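You operate a simulated robot arm through the tools that you are given. There is no shell and no other tool.

You are at the controls of a simulated robot arm. One attempt, no reset.

TASK
Press the large bearing onto the long rotor at 4 bar.
Fine: rotor in the press, gold sleeve on the bearing, slide in and guard shut before the lever; leave the lever up.

The check looks at the end state, three seconds after you hand in, the way a careful person would. Anything else that was tipped, shoved, dropped, spilled or broken makes it a failure.

THE ROBOT
A 6-joint arm with a two-finger gripper, fixed in place. Base frame: the origin is on the floor under the middle of its stand, x ahead of it, y to its left, z up. Units: mm, degrees, N and s.
It reaches about 1298 mm from its shoulder. Its first joint turns from -149.0 to 149.0 degrees. Payload 1.57 kg.
Tool frame: the origin (TCP) lies between the finger pads and is the grasp point; the fingertips stand 21 mm ahead of it; z points along the fingers, y is the line along which they close. The gripper opens to 70 mm; its body begins 50 mm behind the TCP.
Orientation is told as [roll, pitch, yaw] about the base's x, y, z axes, in that order, counted from this pose: with the fingers straight down and closing along the base's y, the tool's x points along the base's -x, its y along +y and its z along -z.

THE INTERFACE
- The arm moves only by the tool servo_tool. Its argument "steps" is one flat list of numbers, 7 for each row, row after row: the closure, from 0 (fully open) to 1 (shut), then the shift along the tool's x, y, z in mm, then the turn, a rotation vector about the tool's x, y, z in degrees. In form: [gripper, x, y, z, ax, ay, az, gripper, x, y, z, ax, ay, az, ...]. A call has 1 to 20 rows; each row is the pose to reach, as a shift and turn from the pose commanded when the call began, along the tool's axes at that moment. Each row takes 0.2 s and may step no farther than 50 mm and 8.6 degrees from the row before; otherwise, or with a gripper value out of range, the whole call is refused. Where a pose cannot be reached the arm comes as near as it can. A force on the tool above 40 N (or 10 N above the force at the start of the call, whichever is more), or a blocked arm, ends the call early, and 0.2 s more pass. Each finger travels about 64.8 mm/s and halts on what it meets, pressing with about 30 N; the grip force reading is that of the motor and also rises with nothing between the fingers. The clock runs only during rows and for 0.2 s after the last one: add rows that repeat a pose to give the fingers time. It gives the time, the measured TCP pose, the force on the tool (base axes), the opening and the grip force at its end, in the units of the frame above (readings bear some noise), with the torque about the TCP (base axes, N m) and any sound that the robot's microphone picked up.
- Cameras (640 x 400 px; columns grow to the right, rows downward): "scene" is fixed at [50, -500.5, 1637.8]; the picture's right is [0.49, -0.87, 0.00], its down [-0.55, -0.31, -0.78] and it looks along [0.68, 0.39, -0.63] (base axes); focal length 328 px, centre (320, 200). "wrist" rides on the gripper at [79, 4, -81] in the tool frame; the picture's right is [-0.05, 1.00, 0.00], its down [-0.67, -0.04, -0.74] and it looks along [-0.74, -0.04, 0.67] (tool axes); focal length 256 px, centre (320, 200). There is no depth. A picture from a camera that has moved, and an enlarged one, comes with that camera's place and axes in the base frame and with its lens.
- capture(camera): a new picture of that camera. No time passes.
- slide_trunk(by): slides the trunk up (or, below 0, down) by that many mm; the arm rides with it, the base frame stays. It gives what a move gives, with no picture.
- close_up(camera, box): a new picture of the part [left, top, right, bottom] of that camera's present view, enlarged. No time passes.
- job_done(): hands the job in; it is judged then, once.

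Nothing tells you positions but the pictures and the camera data. Unless the task says otherwise, let go and move clear before handing in.

The tools are called after ">>>" as name(argument=value, ...) on one line, values as JSON. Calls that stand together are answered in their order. servo_tool: Moves the arm, as the interface text tells. Its arguments: {"type":"object","properties":{"steps":{"type":"array"}},"required":["steps"]} The other tools are called the same way: slide_trunk (by) moves the trunk up or down; capture (camera) takes a picture; close_up (camera, box) takes an enlarged picture of a part of a camera's view; job_done () hands the job in.

At the start:

```text
clock: 0.0
tool_pos: [632.0, 25.5, 1282.0]
tcp_rot: [-0.1, 0.0, 0.0]
ft_force: [0.9, -0.5, -0.4]
ft_torque: [-0.01, 0.01, 0.01]
gripper_width: 70.2
finger_force: 0.1
trunk travel left (down, up): [-963.0, 7.0]
```

scene: 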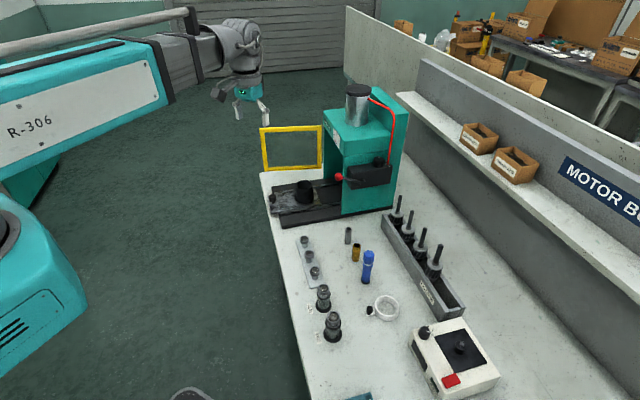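
wrist: 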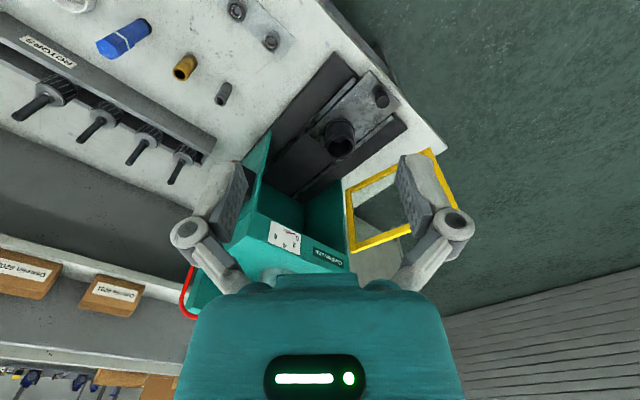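

I see a bench with a teal press (yellow guard, slide with a nest), bearings on a strip, sleeves, a rack of rotors, and some other items. I'll look closer at each part before moving.

>>> close_up(camera="scene", box=[250, 70, 430, 230])

>>> close_up(camera="scene", box=[280, 190, 480, 320])

>>> close_up(camera="scene", box=[280, 270, 520, 400])

>>> close_up(camera="wrist", box=[160, 40, 480, 300])

>>> close_up(camera="wrist", box=[0, 0, 300, 190])

```text
2.50 times, centred on (340, 150) of scene
camera zoom: at [50.0, -500.5, 1637.8], right [0.49, -0.87, 0.0], down [-0.55, -0.31, -0.78], along [0.68, 0.39, -0.63], focal length 820 px, centre (270, 325)
```

zoom: 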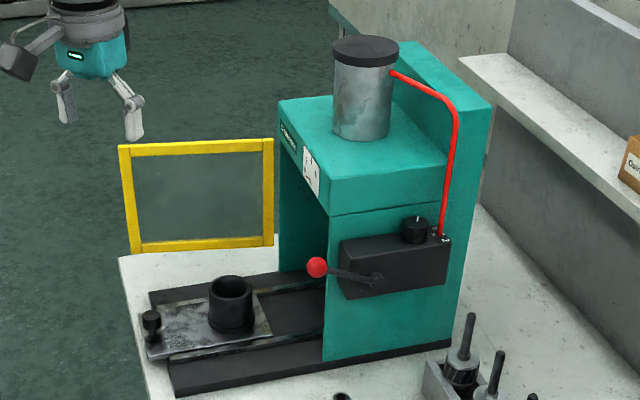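

```text
3.08 times, centred on (380, 255) of scene
camera zoom: at [50.0, -500.5, 1637.8], right [0.49, -0.87, 0.0], down [-0.55, -0.31, -0.78], along [0.68, 0.39, -0.63], focal length 1010 px, centre (135, 31)
```

zoom: 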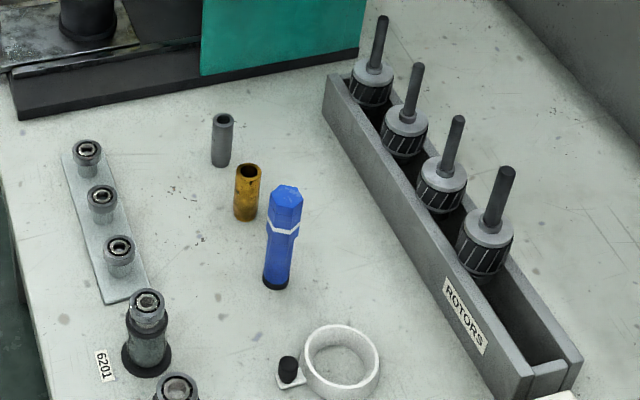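

```text
2.67 times, centred on (400, 335) of scene
camera zoom: at [50.0, -500.5, 1637.8], right [0.49, -0.87, 0.0], down [-0.55, -0.31, -0.78], along [0.68, 0.39, -0.63], focal length 875 px, centre (107, -160)
```

zoom: 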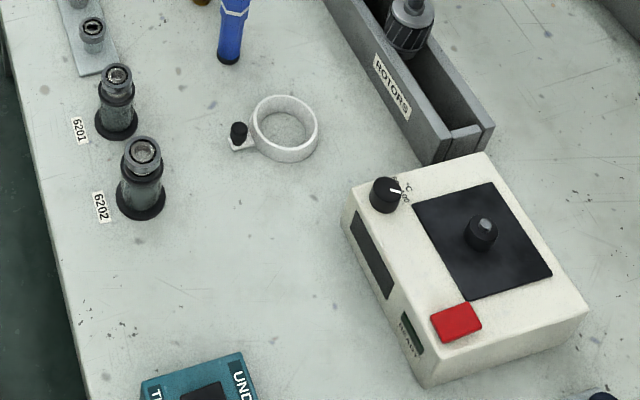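

```text
1.54 times, centred on (320, 170) of wrist
camera zoom: at [551.8, 30.2, 1363.1], right [0.05, 1.0, 0.0], down [0.67, -0.04, 0.74], along [0.74, -0.04, -0.67], focal length 394 px, centre (320, 246)
```

zoom: 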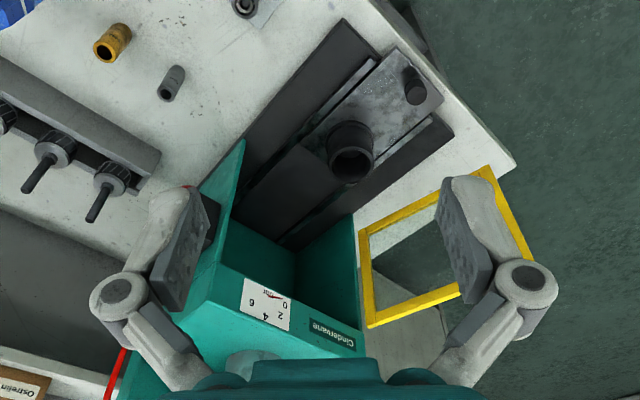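

```text
2.11 times, centred on (150, 95) of wrist
camera zoom: at [551.8, 30.2, 1363.1], right [0.05, 1.0, 0.0], down [0.67, -0.04, 0.74], along [0.74, -0.04, -0.67], focal length 539 px, centre (678, 421)
```

zoom: 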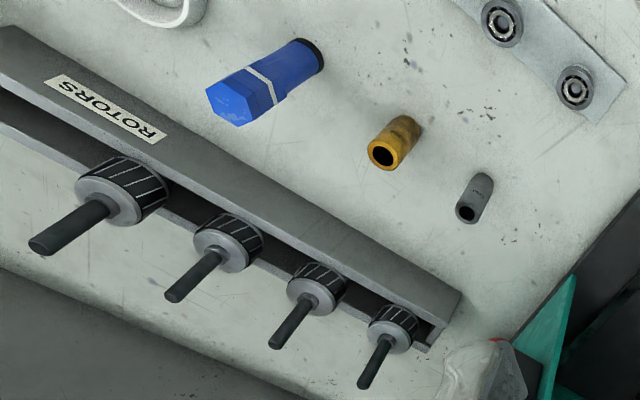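

The bench is turned about 45° to the base; bench top is around z≈810. I'll move over the part area to survey the bearings, sleeves and rotors with the wrist camera.

>>> servo_tool(steps=[0, 20, -48, 0, 0, 0, 0, 0, 40, -94, 0, 0, 0, 0, 0, 60, -140, 10, 0, 0, 0, 0, 80, -186, 20, 0, 0, 0, 0, 100, -232, 30, 0, 0, 0, 0, 120, -278, 40, 0, 0, 0, 0, 130, -320, 60, 0, 0, 0])

>>> capture(camera="wrist")

>>> capture(camera="scene")

```text
refused: row 1 steps farther than a row can; nothing moved
```

```text
taken
camera wrist: at [551.8, 30.2, 1363.1], right [0.05, 1.0, 0.0], down [0.67, -0.04, 0.74], along [0.74, -0.04, -0.67], focal length 256 px, centre (320, 200)
```

wrist: 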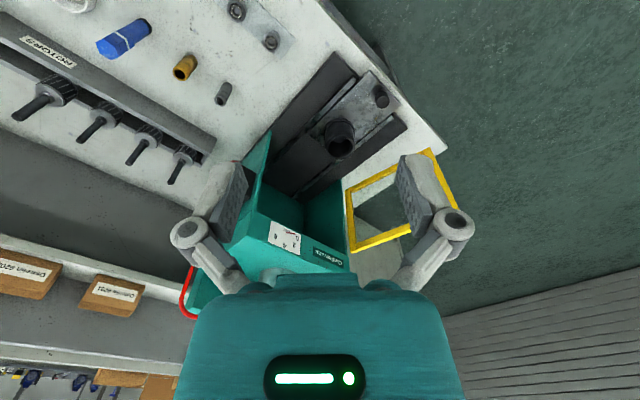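

```text
taken
```

scene: 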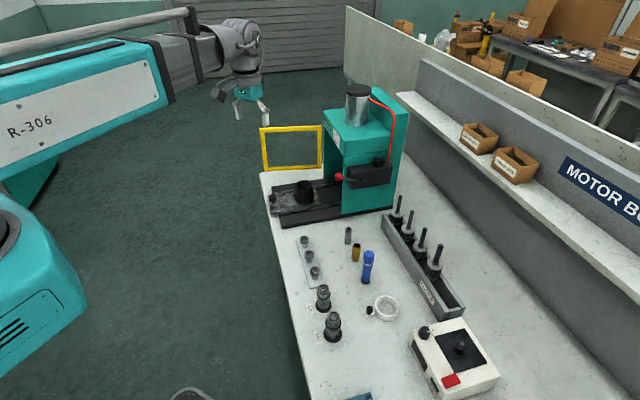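

The move was refused because the first step was too long; I'll retry with shorter steps to the same survey spot.

>>> servo_tool(steps=[0, 18, -40, 0, 0, 0, 0, 0, 36, -80, 5, 0, 0, 0, 0, 54, -120, 10, 0, 0, 0, 0, 72, -160, 20, 0, 0, 0, 0, 90, -200, 30, 0, 0, 0, 0, 108, -240, 40, 0, 0, 0, 0, 126, -280, 50, 0, 0, 0, 0, 130, -320, 60, 0, 0, 0])

>>> capture(camera="wrist")

>>> capture(camera="scene")

```text
clock: 1.8
tool_pos: [500.8, -297.1, 1281.5]
tcp_rot: [0.0, -0.1, 0.0]
ft_force: [-0.4, 0.3, -0.7]
ft_torque: [0.03, -0.02, 0.02]
gripper_width: 69.8
finger_force: 0.1
out of reach, approached as far as the arm can: row 2, 3, 4, 5, 6, 7, 8
trunk travel left (down, up): [-963.0, 7.0]
```

```text
taken
camera wrist: at [421.5, -293.4, 1363.0], right [0.05, 1.0, 0.0], down [0.67, -0.04, 0.74], along [0.74, -0.04, -0.67], focal length 256 px, centre (320, 200)
```

wrist: 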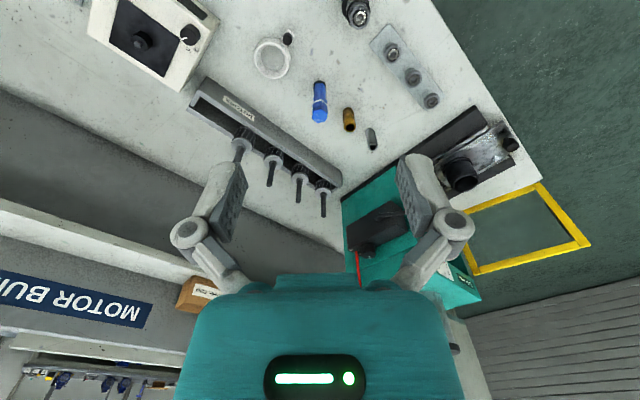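

```text
taken
```

scene: 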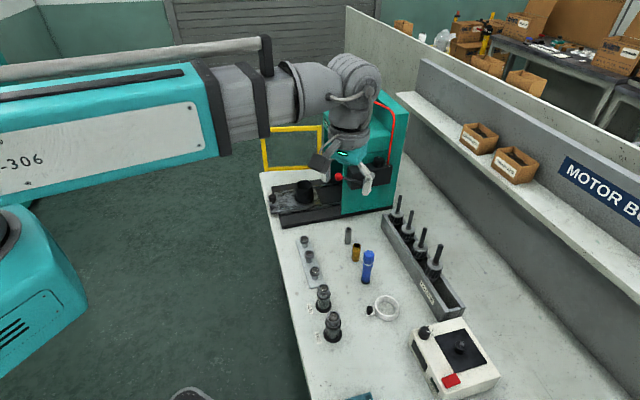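

The arm can't reach lower at this trunk height, so I'll lower the trunk by 200 mm to get nearer the bench (bench ≈ 810, everything beneath the gripper is well below 1000).

>>> slide_trunk(by=-200)

>>> capture(camera="wrist")

>>> capture(camera="scene")

```text
clock: 4.0
tool_pos: [501.1, -296.0, 1081.5]
tcp_rot: [0.0, 0.0, -0.1]
ft_force: [0.7, 0.9, 0.4]
ft_torque: [-0.01, 0.0, 0.01]
gripper_width: 69.9
finger_force: 0.0
trunk travel left (down, up): [-763.0, 207.0]
```

```text
taken
camera wrist: at [421.2, -292.2, 1163.2], right [0.05, 1.0, 0.0], down [0.67, -0.04, 0.74], along [0.74, -0.04, -0.67], focal length 256 px, centre (320, 200)
```

wrist: 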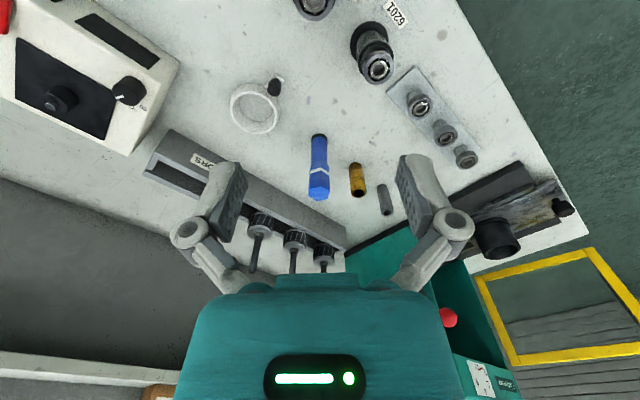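

```text
taken
```

scene: 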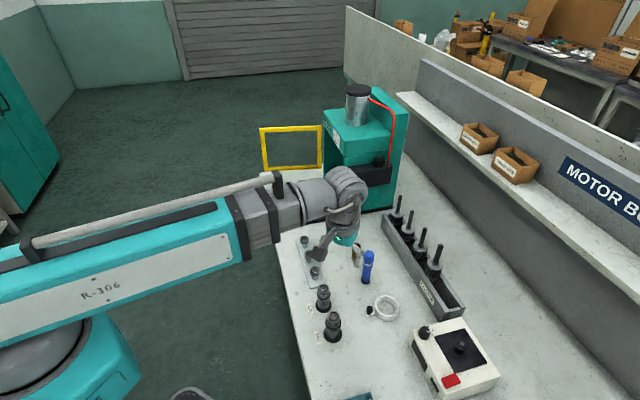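

Now with a closer view, I'll zoom in on the bearings, sleeves and rotors.

>>> close_up(camera="wrist", box=[290, 0, 490, 180])

>>> close_up(camera="wrist", box=[140, 120, 420, 290])

>>> close_up(camera="wrist", box=[420, 140, 640, 400])

>>> close_up(camera="scene", box=[340, 80, 440, 200])

>>> close_up(camera="scene", box=[380, 180, 480, 330])

>>> close_up(camera="scene", box=[290, 270, 390, 350])

```text
2.22 times, centred on (390, 90) of wrist
camera zoom: at [421.2, -292.2, 1163.2], right [0.05, 1.0, 0.0], down [0.67, -0.04, 0.74], along [0.74, -0.04, -0.67], focal length 569 px, centre (164, 444)
```

zoom: 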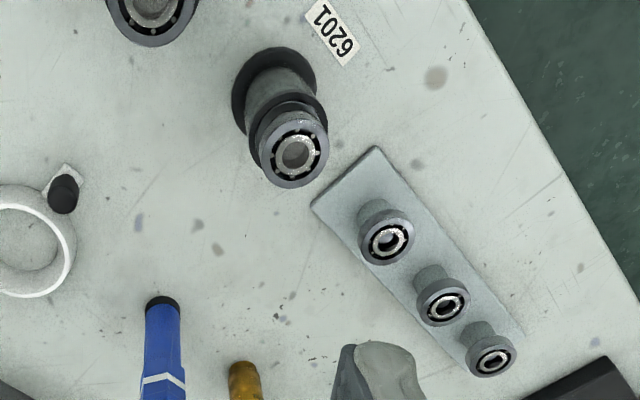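

```text
2.29 times, centred on (280, 205) of wrist
camera zoom: at [421.2, -292.2, 1163.2], right [0.05, 1.0, 0.0], down [0.67, -0.04, 0.74], along [0.74, -0.04, -0.67], focal length 585 px, centre (411, 189)
```

zoom: 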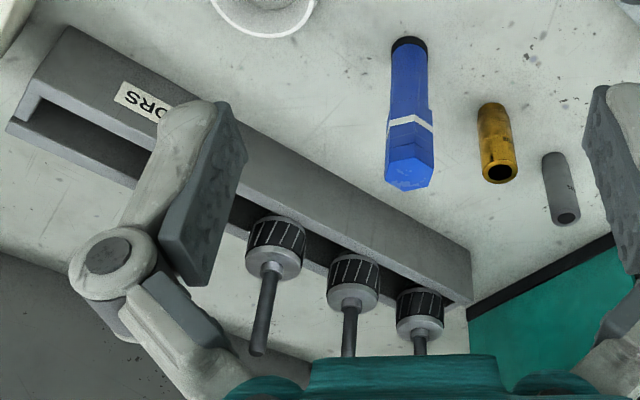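

```text
1.54 times, centred on (530, 270) of wrist
camera zoom: at [421.2, -292.2, 1163.2], right [0.05, 1.0, 0.0], down [0.67, -0.04, 0.74], along [0.74, -0.04, -0.67], focal length 394 px, centre (-3, 92)
```

zoom: 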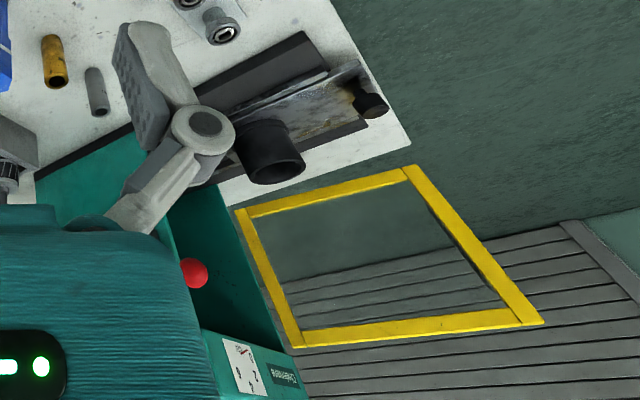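

```text
3.33 times, centred on (390, 140) of scene
camera zoom: at [50.0, -500.5, 1637.8], right [0.49, -0.87, 0.0], down [-0.55, -0.31, -0.78], along [0.68, 0.39, -0.63], focal length 1094 px, centre (87, 400)
```

zoom: 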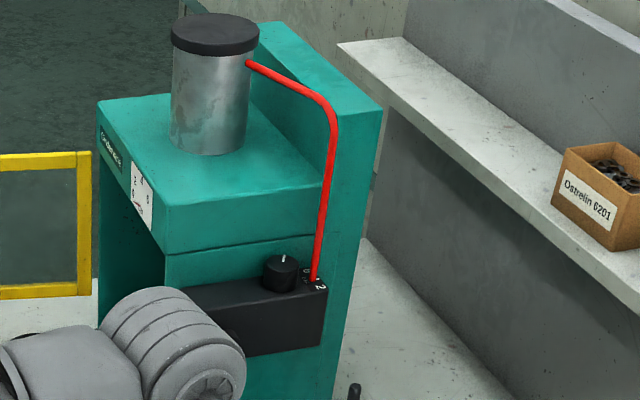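

```text
2.67 times, centred on (430, 255) of scene
camera zoom: at [50.0, -500.5, 1637.8], right [0.49, -0.87, 0.0], down [-0.55, -0.31, -0.78], along [0.68, 0.39, -0.63], focal length 875 px, centre (27, 53)
```

zoom: 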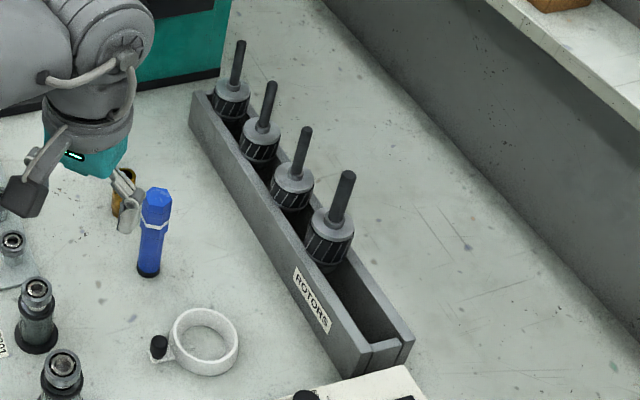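

```text
5.00 times, centred on (340, 310) of scene
camera zoom: at [50.0, -500.5, 1637.8], right [0.49, -0.87, 0.0], down [-0.55, -0.31, -0.78], along [0.68, 0.39, -0.63], focal length 1641 px, centre (220, -350)
```

zoom: 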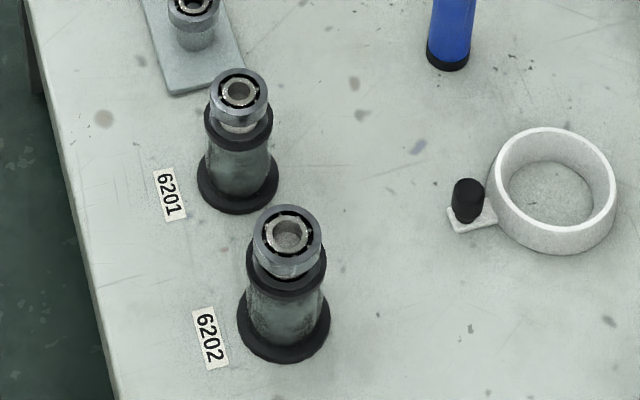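

Two labelled stands hold 6201 (smaller) and 6202 (larger) bearings; three tiny bearings are on the strip. I'll turn the wrist to face the bench squarely (yaw −45°) and look at the rotors.

>>> servo_tool(steps=[0, 0, 0, 0, 0, 0, 8, 0, 0, 0, 0, 0, 0, 16, 0, 0, 0, 0, 0, 0, 24, 0, 0, 0, 0, 0, 0, 32, 0, 0, 0, 0, 0, 0, 40, 0, 0, 0, 0, 0, 0, 45])

>>> capture(camera="wrist")

```text
clock: 5.4
tool_pos: [500.3, -297.4, 1081.4]
tcp_rot: [0.0, -0.1, -45.0]
ft_force: [-0.2, -0.4, 0.3]
ft_torque: [0.01, 0.01, -0.01]
gripper_width: 69.9
finger_force: 0.0
trunk travel left (down, up): [-763.0, 207.0]
```

```text
taken
camera wrist: at [447.8, -237.5, 1163.2], right [0.75, 0.67, 0.0], down [0.45, -0.5, 0.74], along [0.5, -0.56, -0.67], focal length 256 px, centre (320, 200)
```

wrist: 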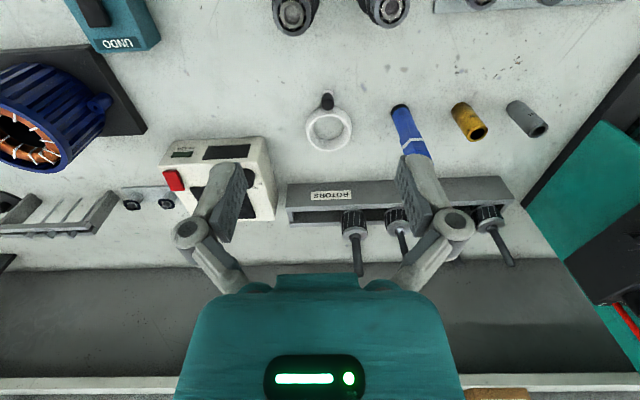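

The view is now square to the bench. I'll lower the trunk another 80 mm and move in to see the rotors closely.

>>> slide_trunk(by=-80)

>>> servo_tool(steps=[0, 0, 40, 0, 0, 0, 0, 0, 0, 80, 0, 0, 0, 0, 0, 0, 120, 0, 0, 0, 0, 0, 0, 160, 0, 0, 0, 0, 0, -40, 160, 0, 0, 0, 0, 0, -80, 160, 0, 0, 0, 0, 0, -120, 160, 0, 0, 0, 0])

>>> capture(camera="wrist")

>>> capture(camera="scene")

```text
clock: 6.5
tool_pos: [501.0, -297.3, 1003.0]
tcp_rot: [0.0, 0.0, -45.0]
ft_force: [0.5, -0.1, 0.3]
ft_torque: [0.02, 0.01, 0.02]
gripper_width: 69.7
finger_force: 0.1
trunk travel left (down, up): [-683.0, 287.0]
```

```text
clock: 8.1
tool_pos: [700.0, -269.1, 1001.8]
tcp_rot: [0.1, 0.1, -45.0]
ft_force: [0.7, -1.2, 0.3]
ft_torque: [0.0, 0.01, 0.05]
gripper_width: 69.9
finger_force: 0.1
trunk travel left (down, up): [-683.0, 287.0]
```

```text
taken
camera wrist: at [645.0, -210.1, 1083.0], right [0.74, 0.67, 0.0], down [0.45, -0.5, 0.74], along [0.5, -0.55, -0.67], focal length 256 px, centre (320, 200)
```

wrist: 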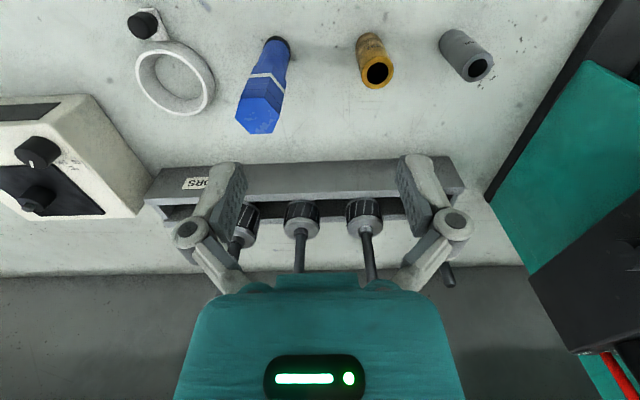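

```text
taken
```

scene: 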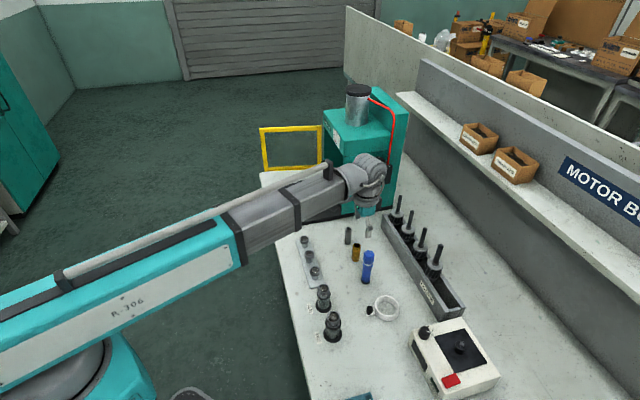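

I can see three rotors between the fingers. I'll move forward 100 mm so the rotors show above the fingers in the picture.

>>> servo_tool(steps=[0, -50, 0, 0, 0, 0, 0, 0, -100, 0, 0, 0, 0, 0, 0, -130, 0, 0, 0, 0, 0])

>>> capture(camera="wrist")

>>> close_up(camera="wrist", box=[160, 80, 480, 280])

```text
clock: 8.9
tool_pos: [791.0, -358.7, 1002.3]
tcp_rot: [0.0, 0.0, -45.0]
ft_force: [-0.4, -0.2, -0.3]
ft_torque: [0.01, 0.02, -0.02]
gripper_width: 70.2
finger_force: 0.0
trunk travel left (down, up): [-683.0, 287.0]
```

```text
taken
camera wrist: at [737.0, -300.0, 1083.0], right [0.74, 0.67, 0.0], down [0.45, -0.5, 0.74], along [0.5, -0.55, -0.67], focal length 256 px, centre (320, 200)
```

wrist: 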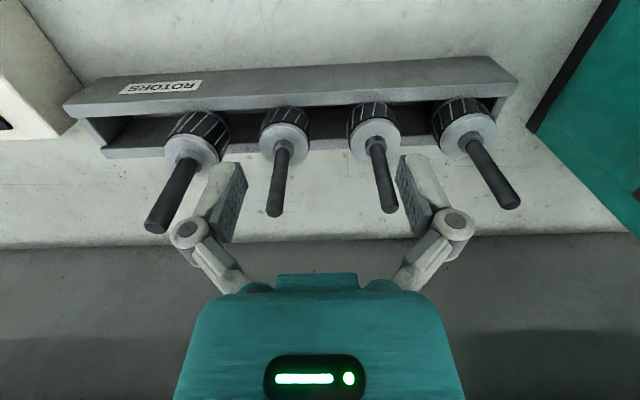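

```text
2.00 times, centred on (320, 180) of wrist
camera zoom: at [737.0, -300.0, 1083.0], right [0.74, 0.67, 0.0], down [0.45, -0.5, 0.74], along [0.5, -0.55, -0.67], focal length 512 px, centre (320, 240)
```

zoom: 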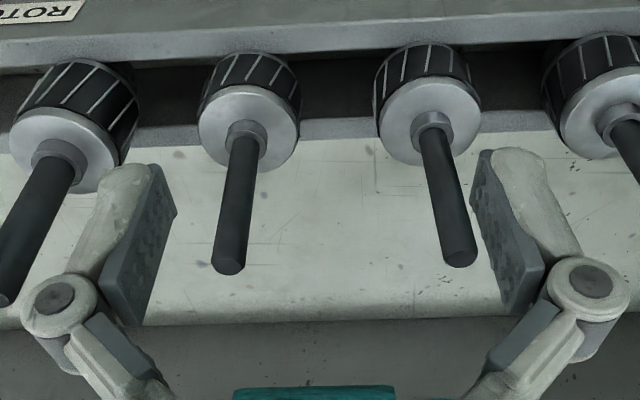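

Rotor 4 (leftmost here, furthest from the press) looks thicker and longer. I'll shift to check it head-on, and then the others.

>>> servo_tool(steps=[0, 0, -45, 0, 0, 0, 0, 0, 0, -90, 0, 0, 0, 0])

>>> capture(camera="wrist")

>>> close_up(camera="wrist", box=[220, 80, 480, 280])

>>> servo_tool(steps=[0, 0, 45, 0, 0, 0, 0, 0, 0, 90, 0, 0, 0, 0, 0, 0, 135, 0, 0, 0, 0, 0, 0, 170, 0, 0, 0, 0])

>>> capture(camera="wrist")

>>> close_up(camera="wrist", box=[220, 80, 480, 280])

```text
clock: 9.5
tool_pos: [726.4, -424.4, 1002.0]
tcp_rot: [0.0, 0.0, -45.0]
ft_force: [0.3, 0.3, -0.6]
ft_torque: [0.01, 0.0, 0.01]
gripper_width: 69.9
finger_force: 0.1
trunk travel left (down, up): [-683.0, 287.0]
```

```text
taken
camera wrist: at [671.4, -365.2, 1083.2], right [0.74, 0.67, 0.0], down [0.45, -0.5, 0.74], along [0.5, -0.55, -0.67], focal length 256 px, centre (320, 200)
```

wrist: 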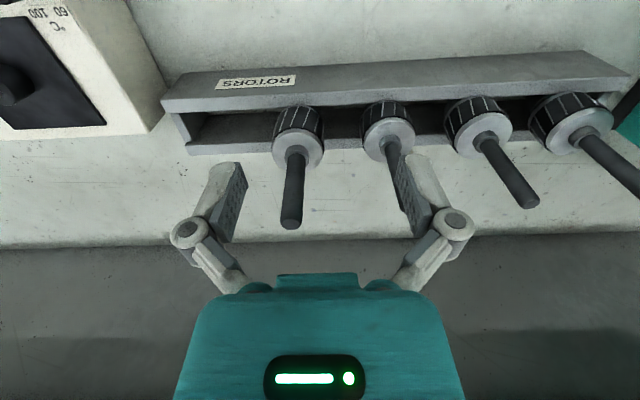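

```text
2.00 times, centred on (350, 180) of wrist
camera zoom: at [671.4, -365.2, 1083.2], right [0.74, 0.67, 0.0], down [0.45, -0.5, 0.74], along [0.5, -0.55, -0.67], focal length 512 px, centre (260, 240)
```

zoom: 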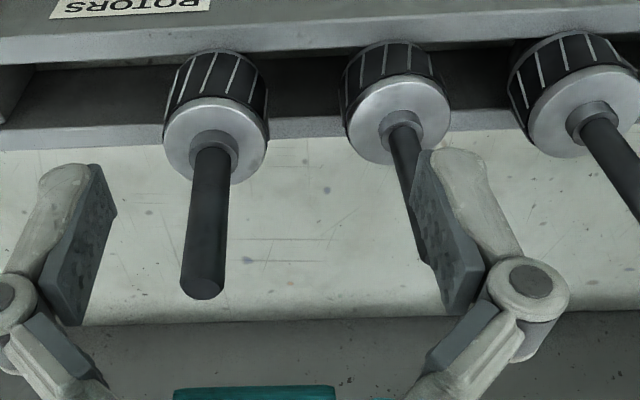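

```text
clock: 10.5
tool_pos: [850.8, -301.9, 1001.6]
tcp_rot: [0.0, -0.1, -45.1]
ft_force: [-0.4, 0.7, -0.9]
ft_torque: [0.0, 0.02, -0.01]
gripper_width: 70.0
finger_force: 0.0
trunk travel left (down, up): [-683.0, 287.0]
```

```text
taken
camera wrist: at [797.1, -242.3, 1082.9], right [0.74, 0.67, 0.0], down [0.45, -0.5, 0.74], along [0.5, -0.55, -0.67], focal length 256 px, centre (320, 200)
```

wrist: 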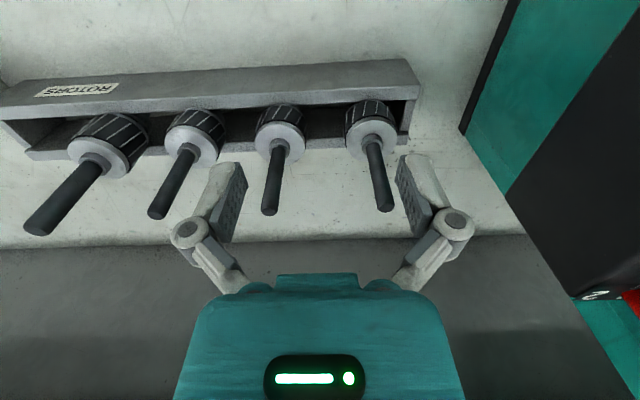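

```text
2.00 times, centred on (350, 180) of wrist
camera zoom: at [797.1, -242.3, 1082.9], right [0.74, 0.67, 0.0], down [0.45, -0.5, 0.74], along [0.5, -0.55, -0.67], focal length 512 px, centre (260, 240)
```

zoom: 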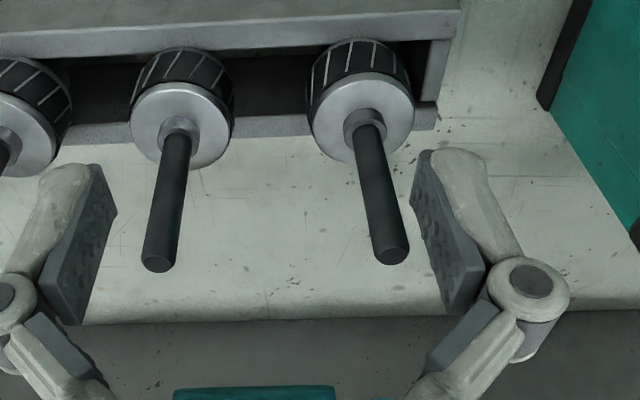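

Rotor 4 stands about 10 mm taller with a thicker shaft, so it is the long rotor (tip ≈ (750, −479, 981)); the others match each other. Next I'll back out and look at the press, slide, gauge and guard.

>>> servo_tool(steps=[0, 50, 0, 0, 0, 0, 0, 0, 100, 0, 0, 0, 0, 0, 0, 150, 0, 0, 0, 0, 0, 0, 200, 0, 0, 0, 0, 0, 0, 250, 0, -20, 0, 0, 0, 0, 295, 0, -40, 0, 0, 0, 0, 340, 0, -60, 0, 0, 0, 0, 380, 30, -60, 0, 0, 0, 0, 380, 80, -60, 0, 0, 0, 0, 380, 130, -60, 0, 0, 0, 0, 380, 180, -60, 0, 0, 0, 0, 380, 230, -60, 0, 0, 0])

>>> capture(camera="wrist")

>>> capture(camera="scene")

```text
refused: row 5 steps farther than a row can; nothing moved
```

```text
taken
camera wrist: at [797.1, -242.3, 1082.9], right [0.74, 0.67, 0.0], down [0.45, -0.5, 0.74], along [0.5, -0.55, -0.67], focal length 256 px, centre (320, 200)
```

wrist: 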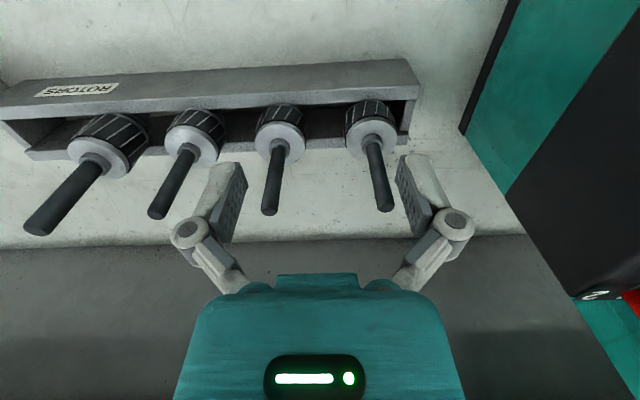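

```text
taken
```

scene: 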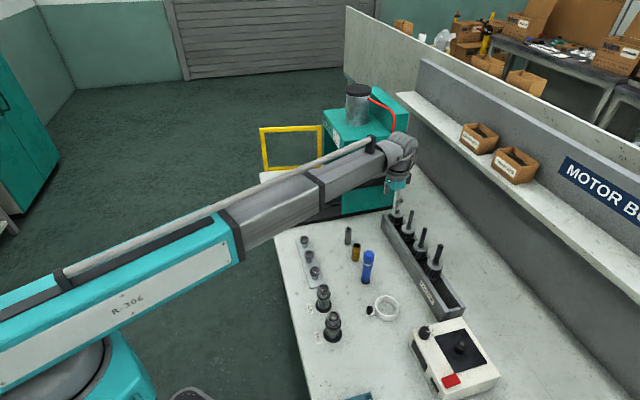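

The move was refused for step length; repeating with smaller rows.

>>> servo_tool(steps=[0, 45, 0, 0, 0, 0, 0, 0, 90, 0, 0, 0, 0, 0, 0, 135, 0, 0, 0, 0, 0, 0, 180, 0, 0, 0, 0, 0, 0, 222, 0, -20, 0, 0, 0, 0, 264, 0, -40, 0, 0, 0, 0, 306, 0, -60, 0, 0, 0, 0, 346, 20, -60, 0, 0, 0, 0, 380, 50, -60, 0, 0, 0, 0, 380, 95, -60, 0, 0, 0, 0, 380, 140, -60, 0, 0, 0, 0, 380, 185, -60, 0, 0, 0, 0, 380, 230, -60, 0, 0, 0])

>>> capture(camera="wrist")

>>> capture(camera="scene")

```text
clock: 13.3
tool_pos: [743.7, 132.1, 1002.0]
tcp_rot: [0.1, 0.0, -45.0]
ft_force: [0.2, -0.1, 0.5]
ft_torque: [0.02, -0.04, -0.04]
gripper_width: 70.0
finger_force: 0.1
out of reach, approached as far as the arm can: row 5, 6, 7, 8, 9, 10, 11, 12, 13
trunk travel left (down, up): [-683.0, 287.0]
```

```text
taken
camera wrist: at [689.8, 191.5, 1082.9], right [0.74, 0.67, 0.0], down [0.45, -0.5, 0.74], along [0.5, -0.55, -0.67], focal length 256 px, centre (320, 200)
```

wrist: 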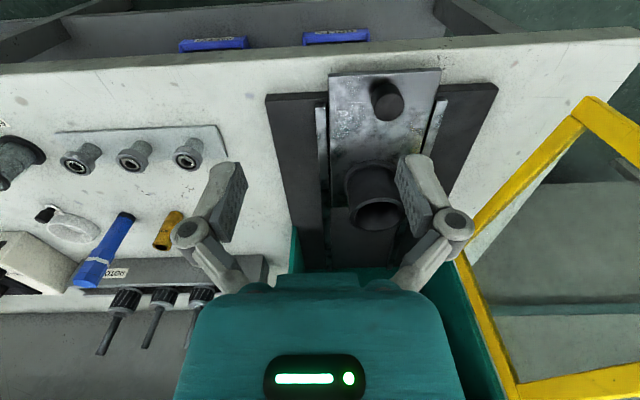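

```text
taken
```

scene: 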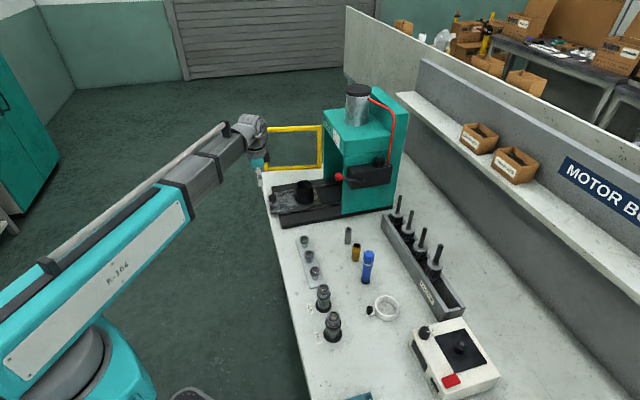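

The wrist view shows the slide with knob and cup. Height didn't change in either direction, so I'll test with a small vertical move whether the arm itself can change height or whether only the trunk can.

>>> servo_tool(steps=[0, 0, 0, 10, 0, 0, 0, 0, 0, 0, 10, 0, 0, 0])

>>> servo_tool(steps=[0, 0, 0, -10, 0, 0, 0, 0, 0, 0, -10, 0, 0, 0])

>>> close_up(camera="wrist", box=[240, 50, 540, 260])

>>> close_up(camera="wrist", box=[0, 100, 240, 300])

```text
clock: 13.9
tool_pos: [743.7, 128.9, 1002.0]
tcp_rot: [0.0, 0.0, -45.0]
ft_force: [0.2, 0.8, -0.2]
ft_torque: [0.03, 0.01, 0.01]
gripper_width: 70.0
finger_force: 0.1
out of reach, approached as far as the arm can: row 1, 2
trunk travel left (down, up): [-683.0, 287.0]
```

```text
clock: 14.5
tool_pos: [743.1, 128.1, 1002.4]
tcp_rot: [0.0, 0.0, -44.9]
ft_force: [0.8, -0.2, -0.1]
ft_torque: [0.01, 0.01, -0.01]
gripper_width: 70.0
finger_force: 0.1
out of reach, approached as far as the arm can: row 1, 2
trunk travel left (down, up): [-683.0, 287.0]
```

```text
1.90 times, centred on (390, 155) of wrist
camera zoom: at [689.2, 188.2, 1083.1], right [0.74, 0.67, 0.0], down [0.45, -0.5, 0.74], along [0.5, -0.55, -0.67], focal length 488 px, centre (187, 286)
```

zoom: 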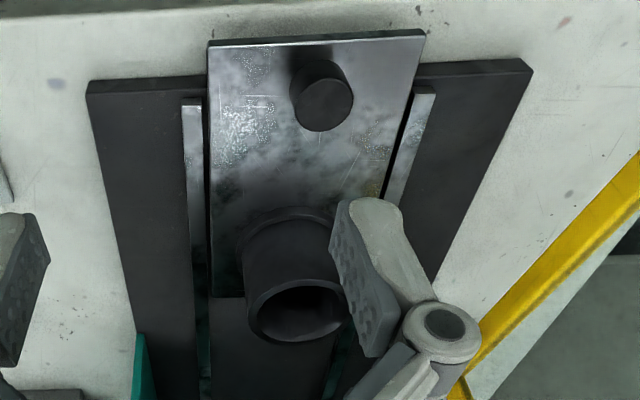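

```text
2.00 times, centred on (120, 200) of wrist
camera zoom: at [689.2, 188.2, 1083.1], right [0.74, 0.67, 0.0], down [0.45, -0.5, 0.74], along [0.5, -0.55, -0.67], focal length 512 px, centre (720, 200)
```

zoom: 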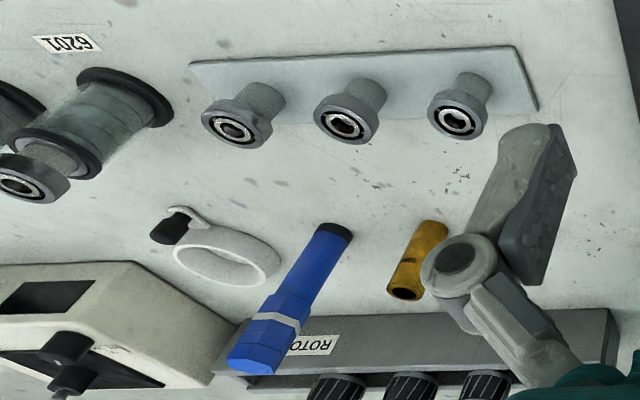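

Confirmed: with the fingers down, only the trunk changes height. Next I'll zoom in on the regulator knob, gauge and lever from the scene camera.

>>> close_up(camera="scene", box=[325, 120, 365, 145])

>>> close_up(camera="scene", box=[335, 145, 400, 190])

>>> close_up(camera="scene", box=[255, 165, 345, 230])

```text
16.00 times, centred on (345, 132) of scene
camera zoom: at [50.0, -500.5, 1637.8], right [0.49, -0.87, 0.0], down [-0.55, -0.31, -0.78], along [0.68, 0.39, -0.63], focal length 5251 px, centre (-80, 1280)
```

zoom: 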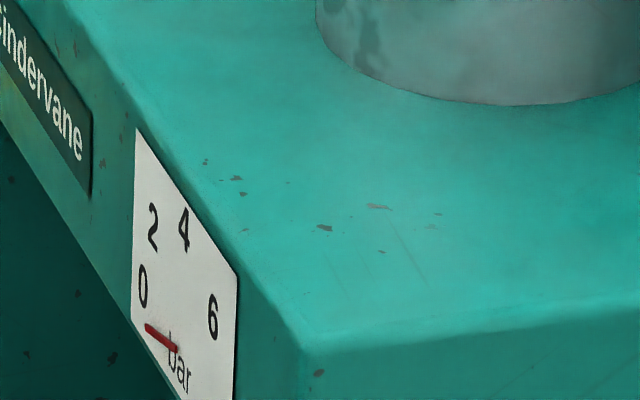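

```text
8.89 times, centred on (368, 168) of scene
camera zoom: at [50.0, -500.5, 1637.8], right [0.49, -0.87, 0.0], down [-0.55, -0.31, -0.78], along [0.68, 0.39, -0.63], focal length 2917 px, centre (-102, 489)
```

zoom: 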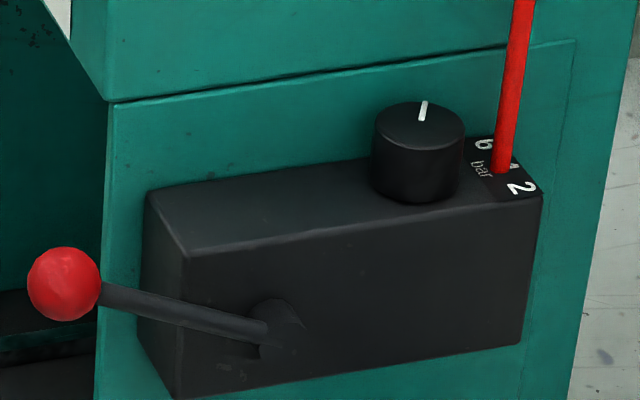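

```text
6.15 times, centred on (300, 198) of scene
camera zoom: at [50.0, -500.5, 1637.8], right [0.49, -0.87, 0.0], down [-0.55, -0.31, -0.78], along [0.68, 0.39, -0.63], focal length 2020 px, centre (443, 215)
```

zoom: 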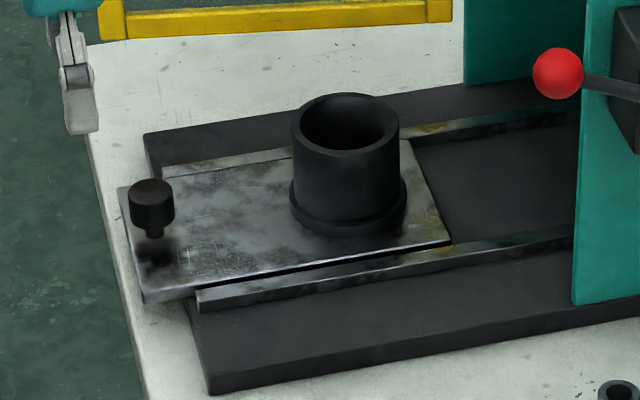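

The scene camera zoom is sharp. I'll take high-zoom pictures of the rotor, cup, 6202 bearing and gold sleeve for measuring.

>>> close_up(camera="scene", box=[405, 230, 469, 310])

>>> close_up(camera="scene", box=[282, 172, 330, 212])

>>> close_up(camera="scene", box=[310, 300, 358, 350])

>>> close_up(camera="scene", box=[335, 220, 383, 270])

>>> close_up(camera="scene", box=[375, 185, 469, 275])

```text
5.00 times, centred on (437, 270) of scene
camera zoom: at [50.0, -500.5, 1637.8], right [0.49, -0.87, 0.0], down [-0.55, -0.31, -0.78], along [0.68, 0.39, -0.63], focal length 1641 px, centre (-265, -150)
```

zoom: 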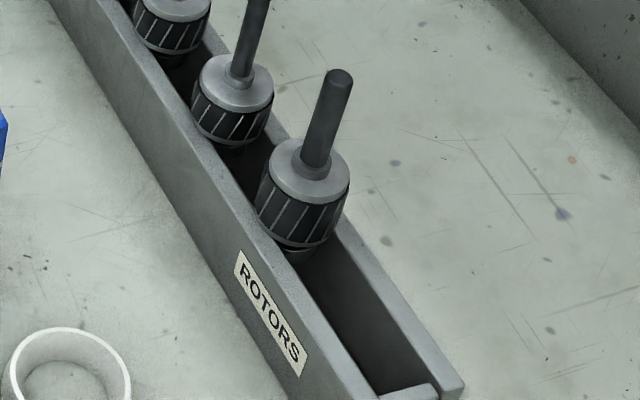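

```text
10.00 times, centred on (306, 192) of scene
camera zoom: at [50.0, -500.5, 1637.8], right [0.49, -0.87, 0.0], down [-0.55, -0.31, -0.78], along [0.68, 0.39, -0.63], focal length 3282 px, centre (460, 280)
```

zoom: 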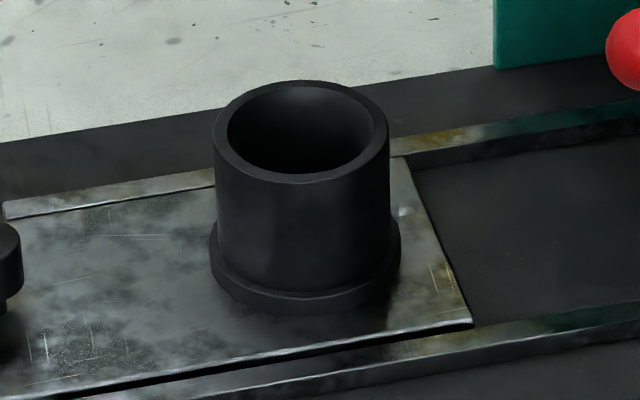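

```text
8.00 times, centred on (334, 325) of scene
camera zoom: at [50.0, -500.5, 1637.8], right [0.49, -0.87, 0.0], down [-0.55, -0.31, -0.78], along [0.68, 0.39, -0.63], focal length 2625 px, centre (208, -800)
```

zoom: 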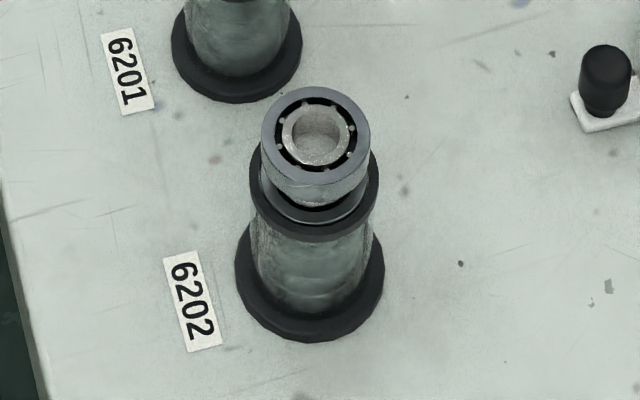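

```text
8.00 times, centred on (359, 245) of scene
camera zoom: at [50.0, -500.5, 1637.8], right [0.49, -0.87, 0.0], down [-0.55, -0.31, -0.78], along [0.68, 0.39, -0.63], focal length 2625 px, centre (8, -160)
```

zoom: 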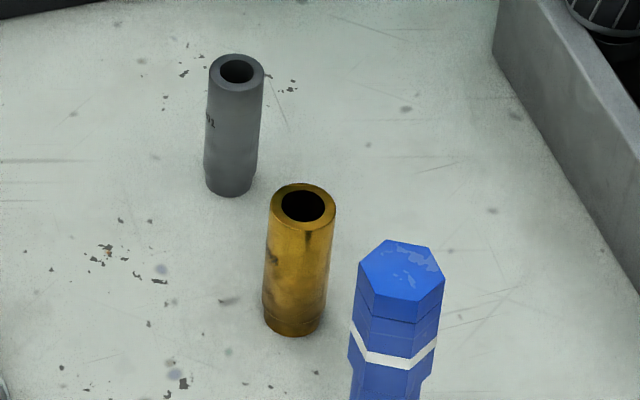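

```text
4.44 times, centred on (422, 230) of scene
camera zoom: at [50.0, -500.5, 1637.8], right [0.49, -0.87, 0.0], down [-0.55, -0.31, -0.78], along [0.68, 0.39, -0.63], focal length 1459 px, centre (-133, 67)
```

zoom: 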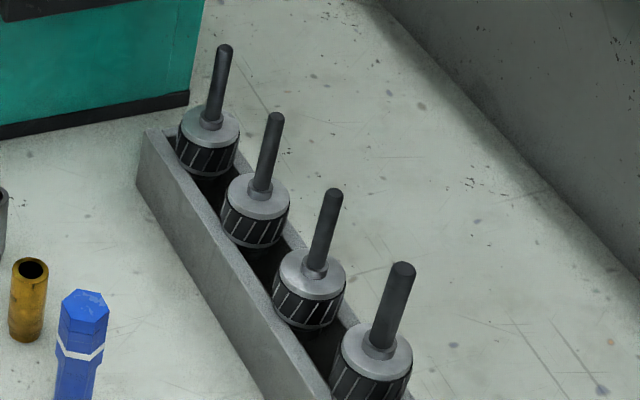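

Measurements: core ≈46 mm, shaft ≈15 mm, bearing ≈35 mm OD, gold sleeve ≈26 mm OD/60 mm tall, cup near (903, 57, 891). I'll raise the trunk to look at the regulator knob and gauge from above.

>>> slide_trunk(by=210)

>>> servo_tool(steps=[0, 0, -45, 0, 0, 0, 0, 0, 0, -90, 0, 0, 0, 0, 0, -20, -125, 0, 0, 0, 0, 0, -60, -130, 0, 0, 0, 0, 0, -105, -130, 0, 0, 0, 0, 0, -150, -130, 0, 0, 0, 0, 0, -195, -130, 0, 0, 0, 0])

>>> capture(camera="wrist")

>>> capture(camera="scene")

```text
clock: 16.8
tool_pos: [743.1, 129.3, 1212.7]
tcp_rot: [0.0, 0.0, -45.1]
ft_force: [-0.1, 0.0, -0.3]
ft_torque: [-0.03, -0.01, 0.02]
gripper_width: 70.1
finger_force: 0.1
trunk travel left (down, up): [-893.0, 77.0]
```

```text
clock: 18.4
tool_pos: [789.2, -105.1, 1210.8]
tcp_rot: [-0.1, 0.1, -45.0]
ft_force: [-1.0, -0.1, 0.1]
ft_torque: [0.04, -0.01, 0.03]
gripper_width: 69.9
finger_force: 0.1
out of reach, approached as far as the arm can: row 6
trunk travel left (down, up): [-893.0, 77.0]
```

```text
taken
camera wrist: at [735.6, -45.6, 1292.7], right [0.74, 0.67, 0.0], down [0.45, -0.5, 0.74], along [0.5, -0.55, -0.67], focal length 256 px, centre (320, 200)
```

wrist: 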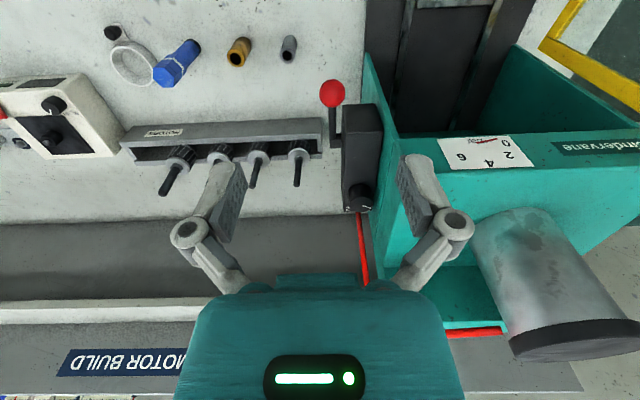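

```text
taken
```

scene: 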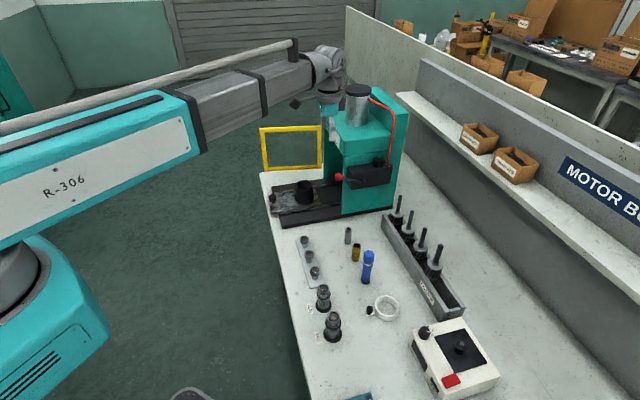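

Great view of the press head from above: gauge plate, lever with red ball, black valve box and regulator. Zooming in.

>>> close_up(camera="wrist", box=[430, 125, 540, 185])

>>> close_up(camera="wrist", box=[310, 70, 410, 230])

>>> close_up(camera="wrist", box=[340, 170, 390, 220])

```text
5.82 times, centred on (485, 155) of wrist
camera zoom: at [735.6, -45.6, 1292.7], right [0.74, 0.67, 0.0], down [0.45, -0.5, 0.74], along [0.5, -0.55, -0.67], focal length 1489 px, centre (-640, 462)
```

zoom: 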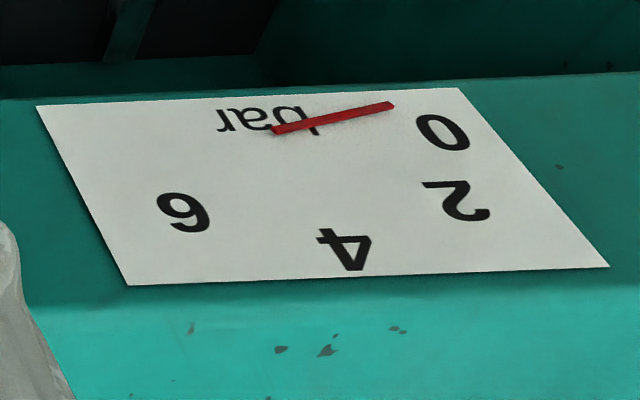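

```text
2.50 times, centred on (360, 150) of wrist
camera zoom: at [735.6, -45.6, 1292.7], right [0.74, 0.67, 0.0], down [0.45, -0.5, 0.74], along [0.5, -0.55, -0.67], focal length 640 px, centre (220, 325)
```

zoom: 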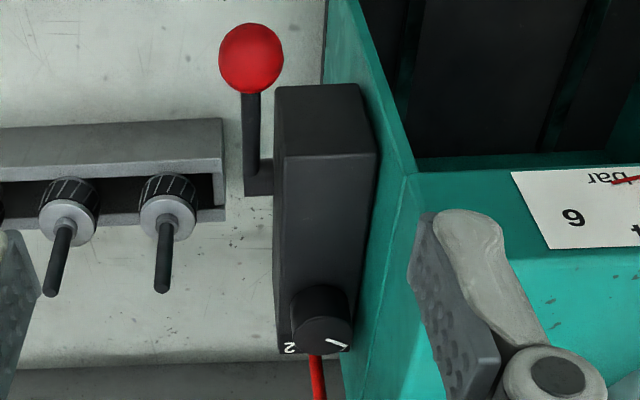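

```text
8.00 times, centred on (365, 195) of wrist
camera zoom: at [735.6, -45.6, 1292.7], right [0.74, 0.67, 0.0], down [0.45, -0.5, 0.74], along [0.5, -0.55, -0.67], focal length 2048 px, centre (-40, 240)
```

zoom: 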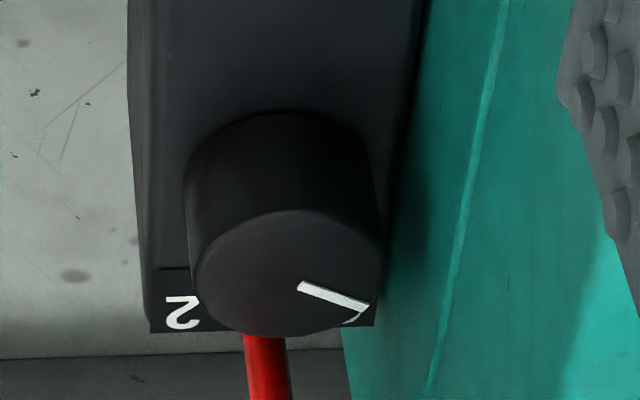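

The knob top is at about (957, −204, 1060), close to the press wall and the red hose. I'll move nearer over it to read its scale and check clearances.

>>> servo_tool(steps=[0, -45, 0, 0, 0, 0, 0, 0, -90, 10, 0, 0, 0, 0, 0, -130, 20, 0, 0, 0, 0])

>>> capture(camera="wrist")

>>> close_up(camera="wrist", box=[300, 60, 420, 160])

>>> close_up(camera="wrist", box=[160, 130, 480, 300])

```text
clock: 19.2
tool_pos: [895.2, -182.0, 1211.1]
tcp_rot: [0.0, -0.1, -44.9]
ft_force: [-0.6, -0.8, -0.8]
ft_torque: [0.0, 0.02, 0.0]
gripper_width: 70.1
finger_force: 0.0
trunk travel left (down, up): [-893.0, 77.0]
```

```text
taken
camera wrist: at [840.8, -121.7, 1292.6], right [0.74, 0.67, 0.0], down [0.45, -0.5, 0.74], along [0.5, -0.55, -0.67], focal length 256 px, centre (320, 200)
```

wrist: 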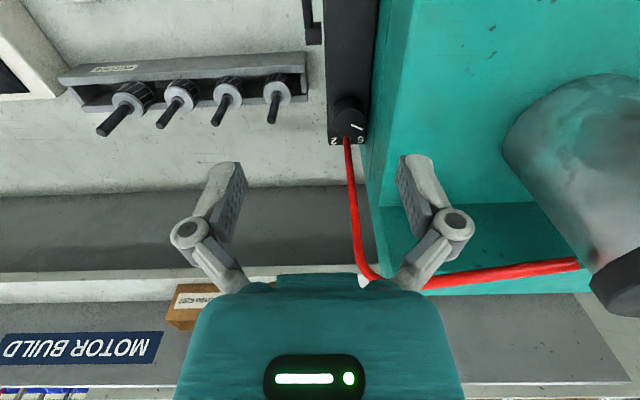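

```text
4.00 times, centred on (360, 110) of wrist
camera zoom: at [840.8, -121.7, 1292.6], right [0.74, 0.67, 0.0], down [0.45, -0.5, 0.74], along [0.5, -0.55, -0.67], focal length 1024 px, centre (160, 560)
```

zoom: 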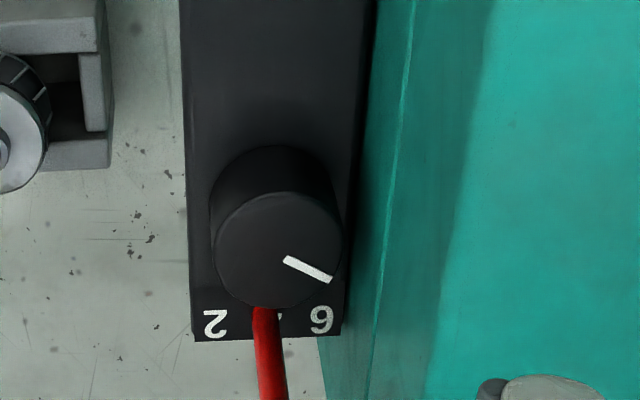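

```text
2.00 times, centred on (320, 215) of wrist
camera zoom: at [840.8, -121.7, 1292.6], right [0.74, 0.67, 0.0], down [0.45, -0.5, 0.74], along [0.5, -0.55, -0.67], focal length 512 px, centre (320, 170)
```

zoom: 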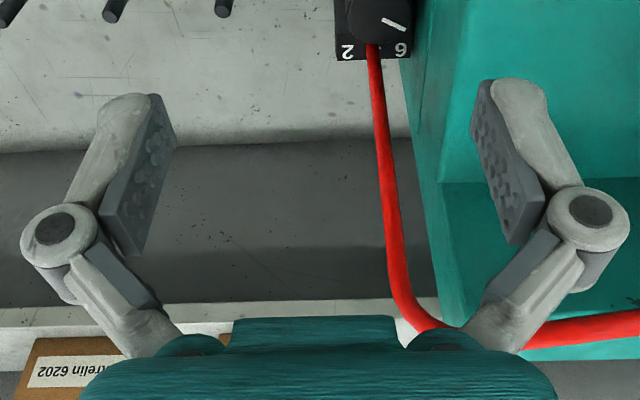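

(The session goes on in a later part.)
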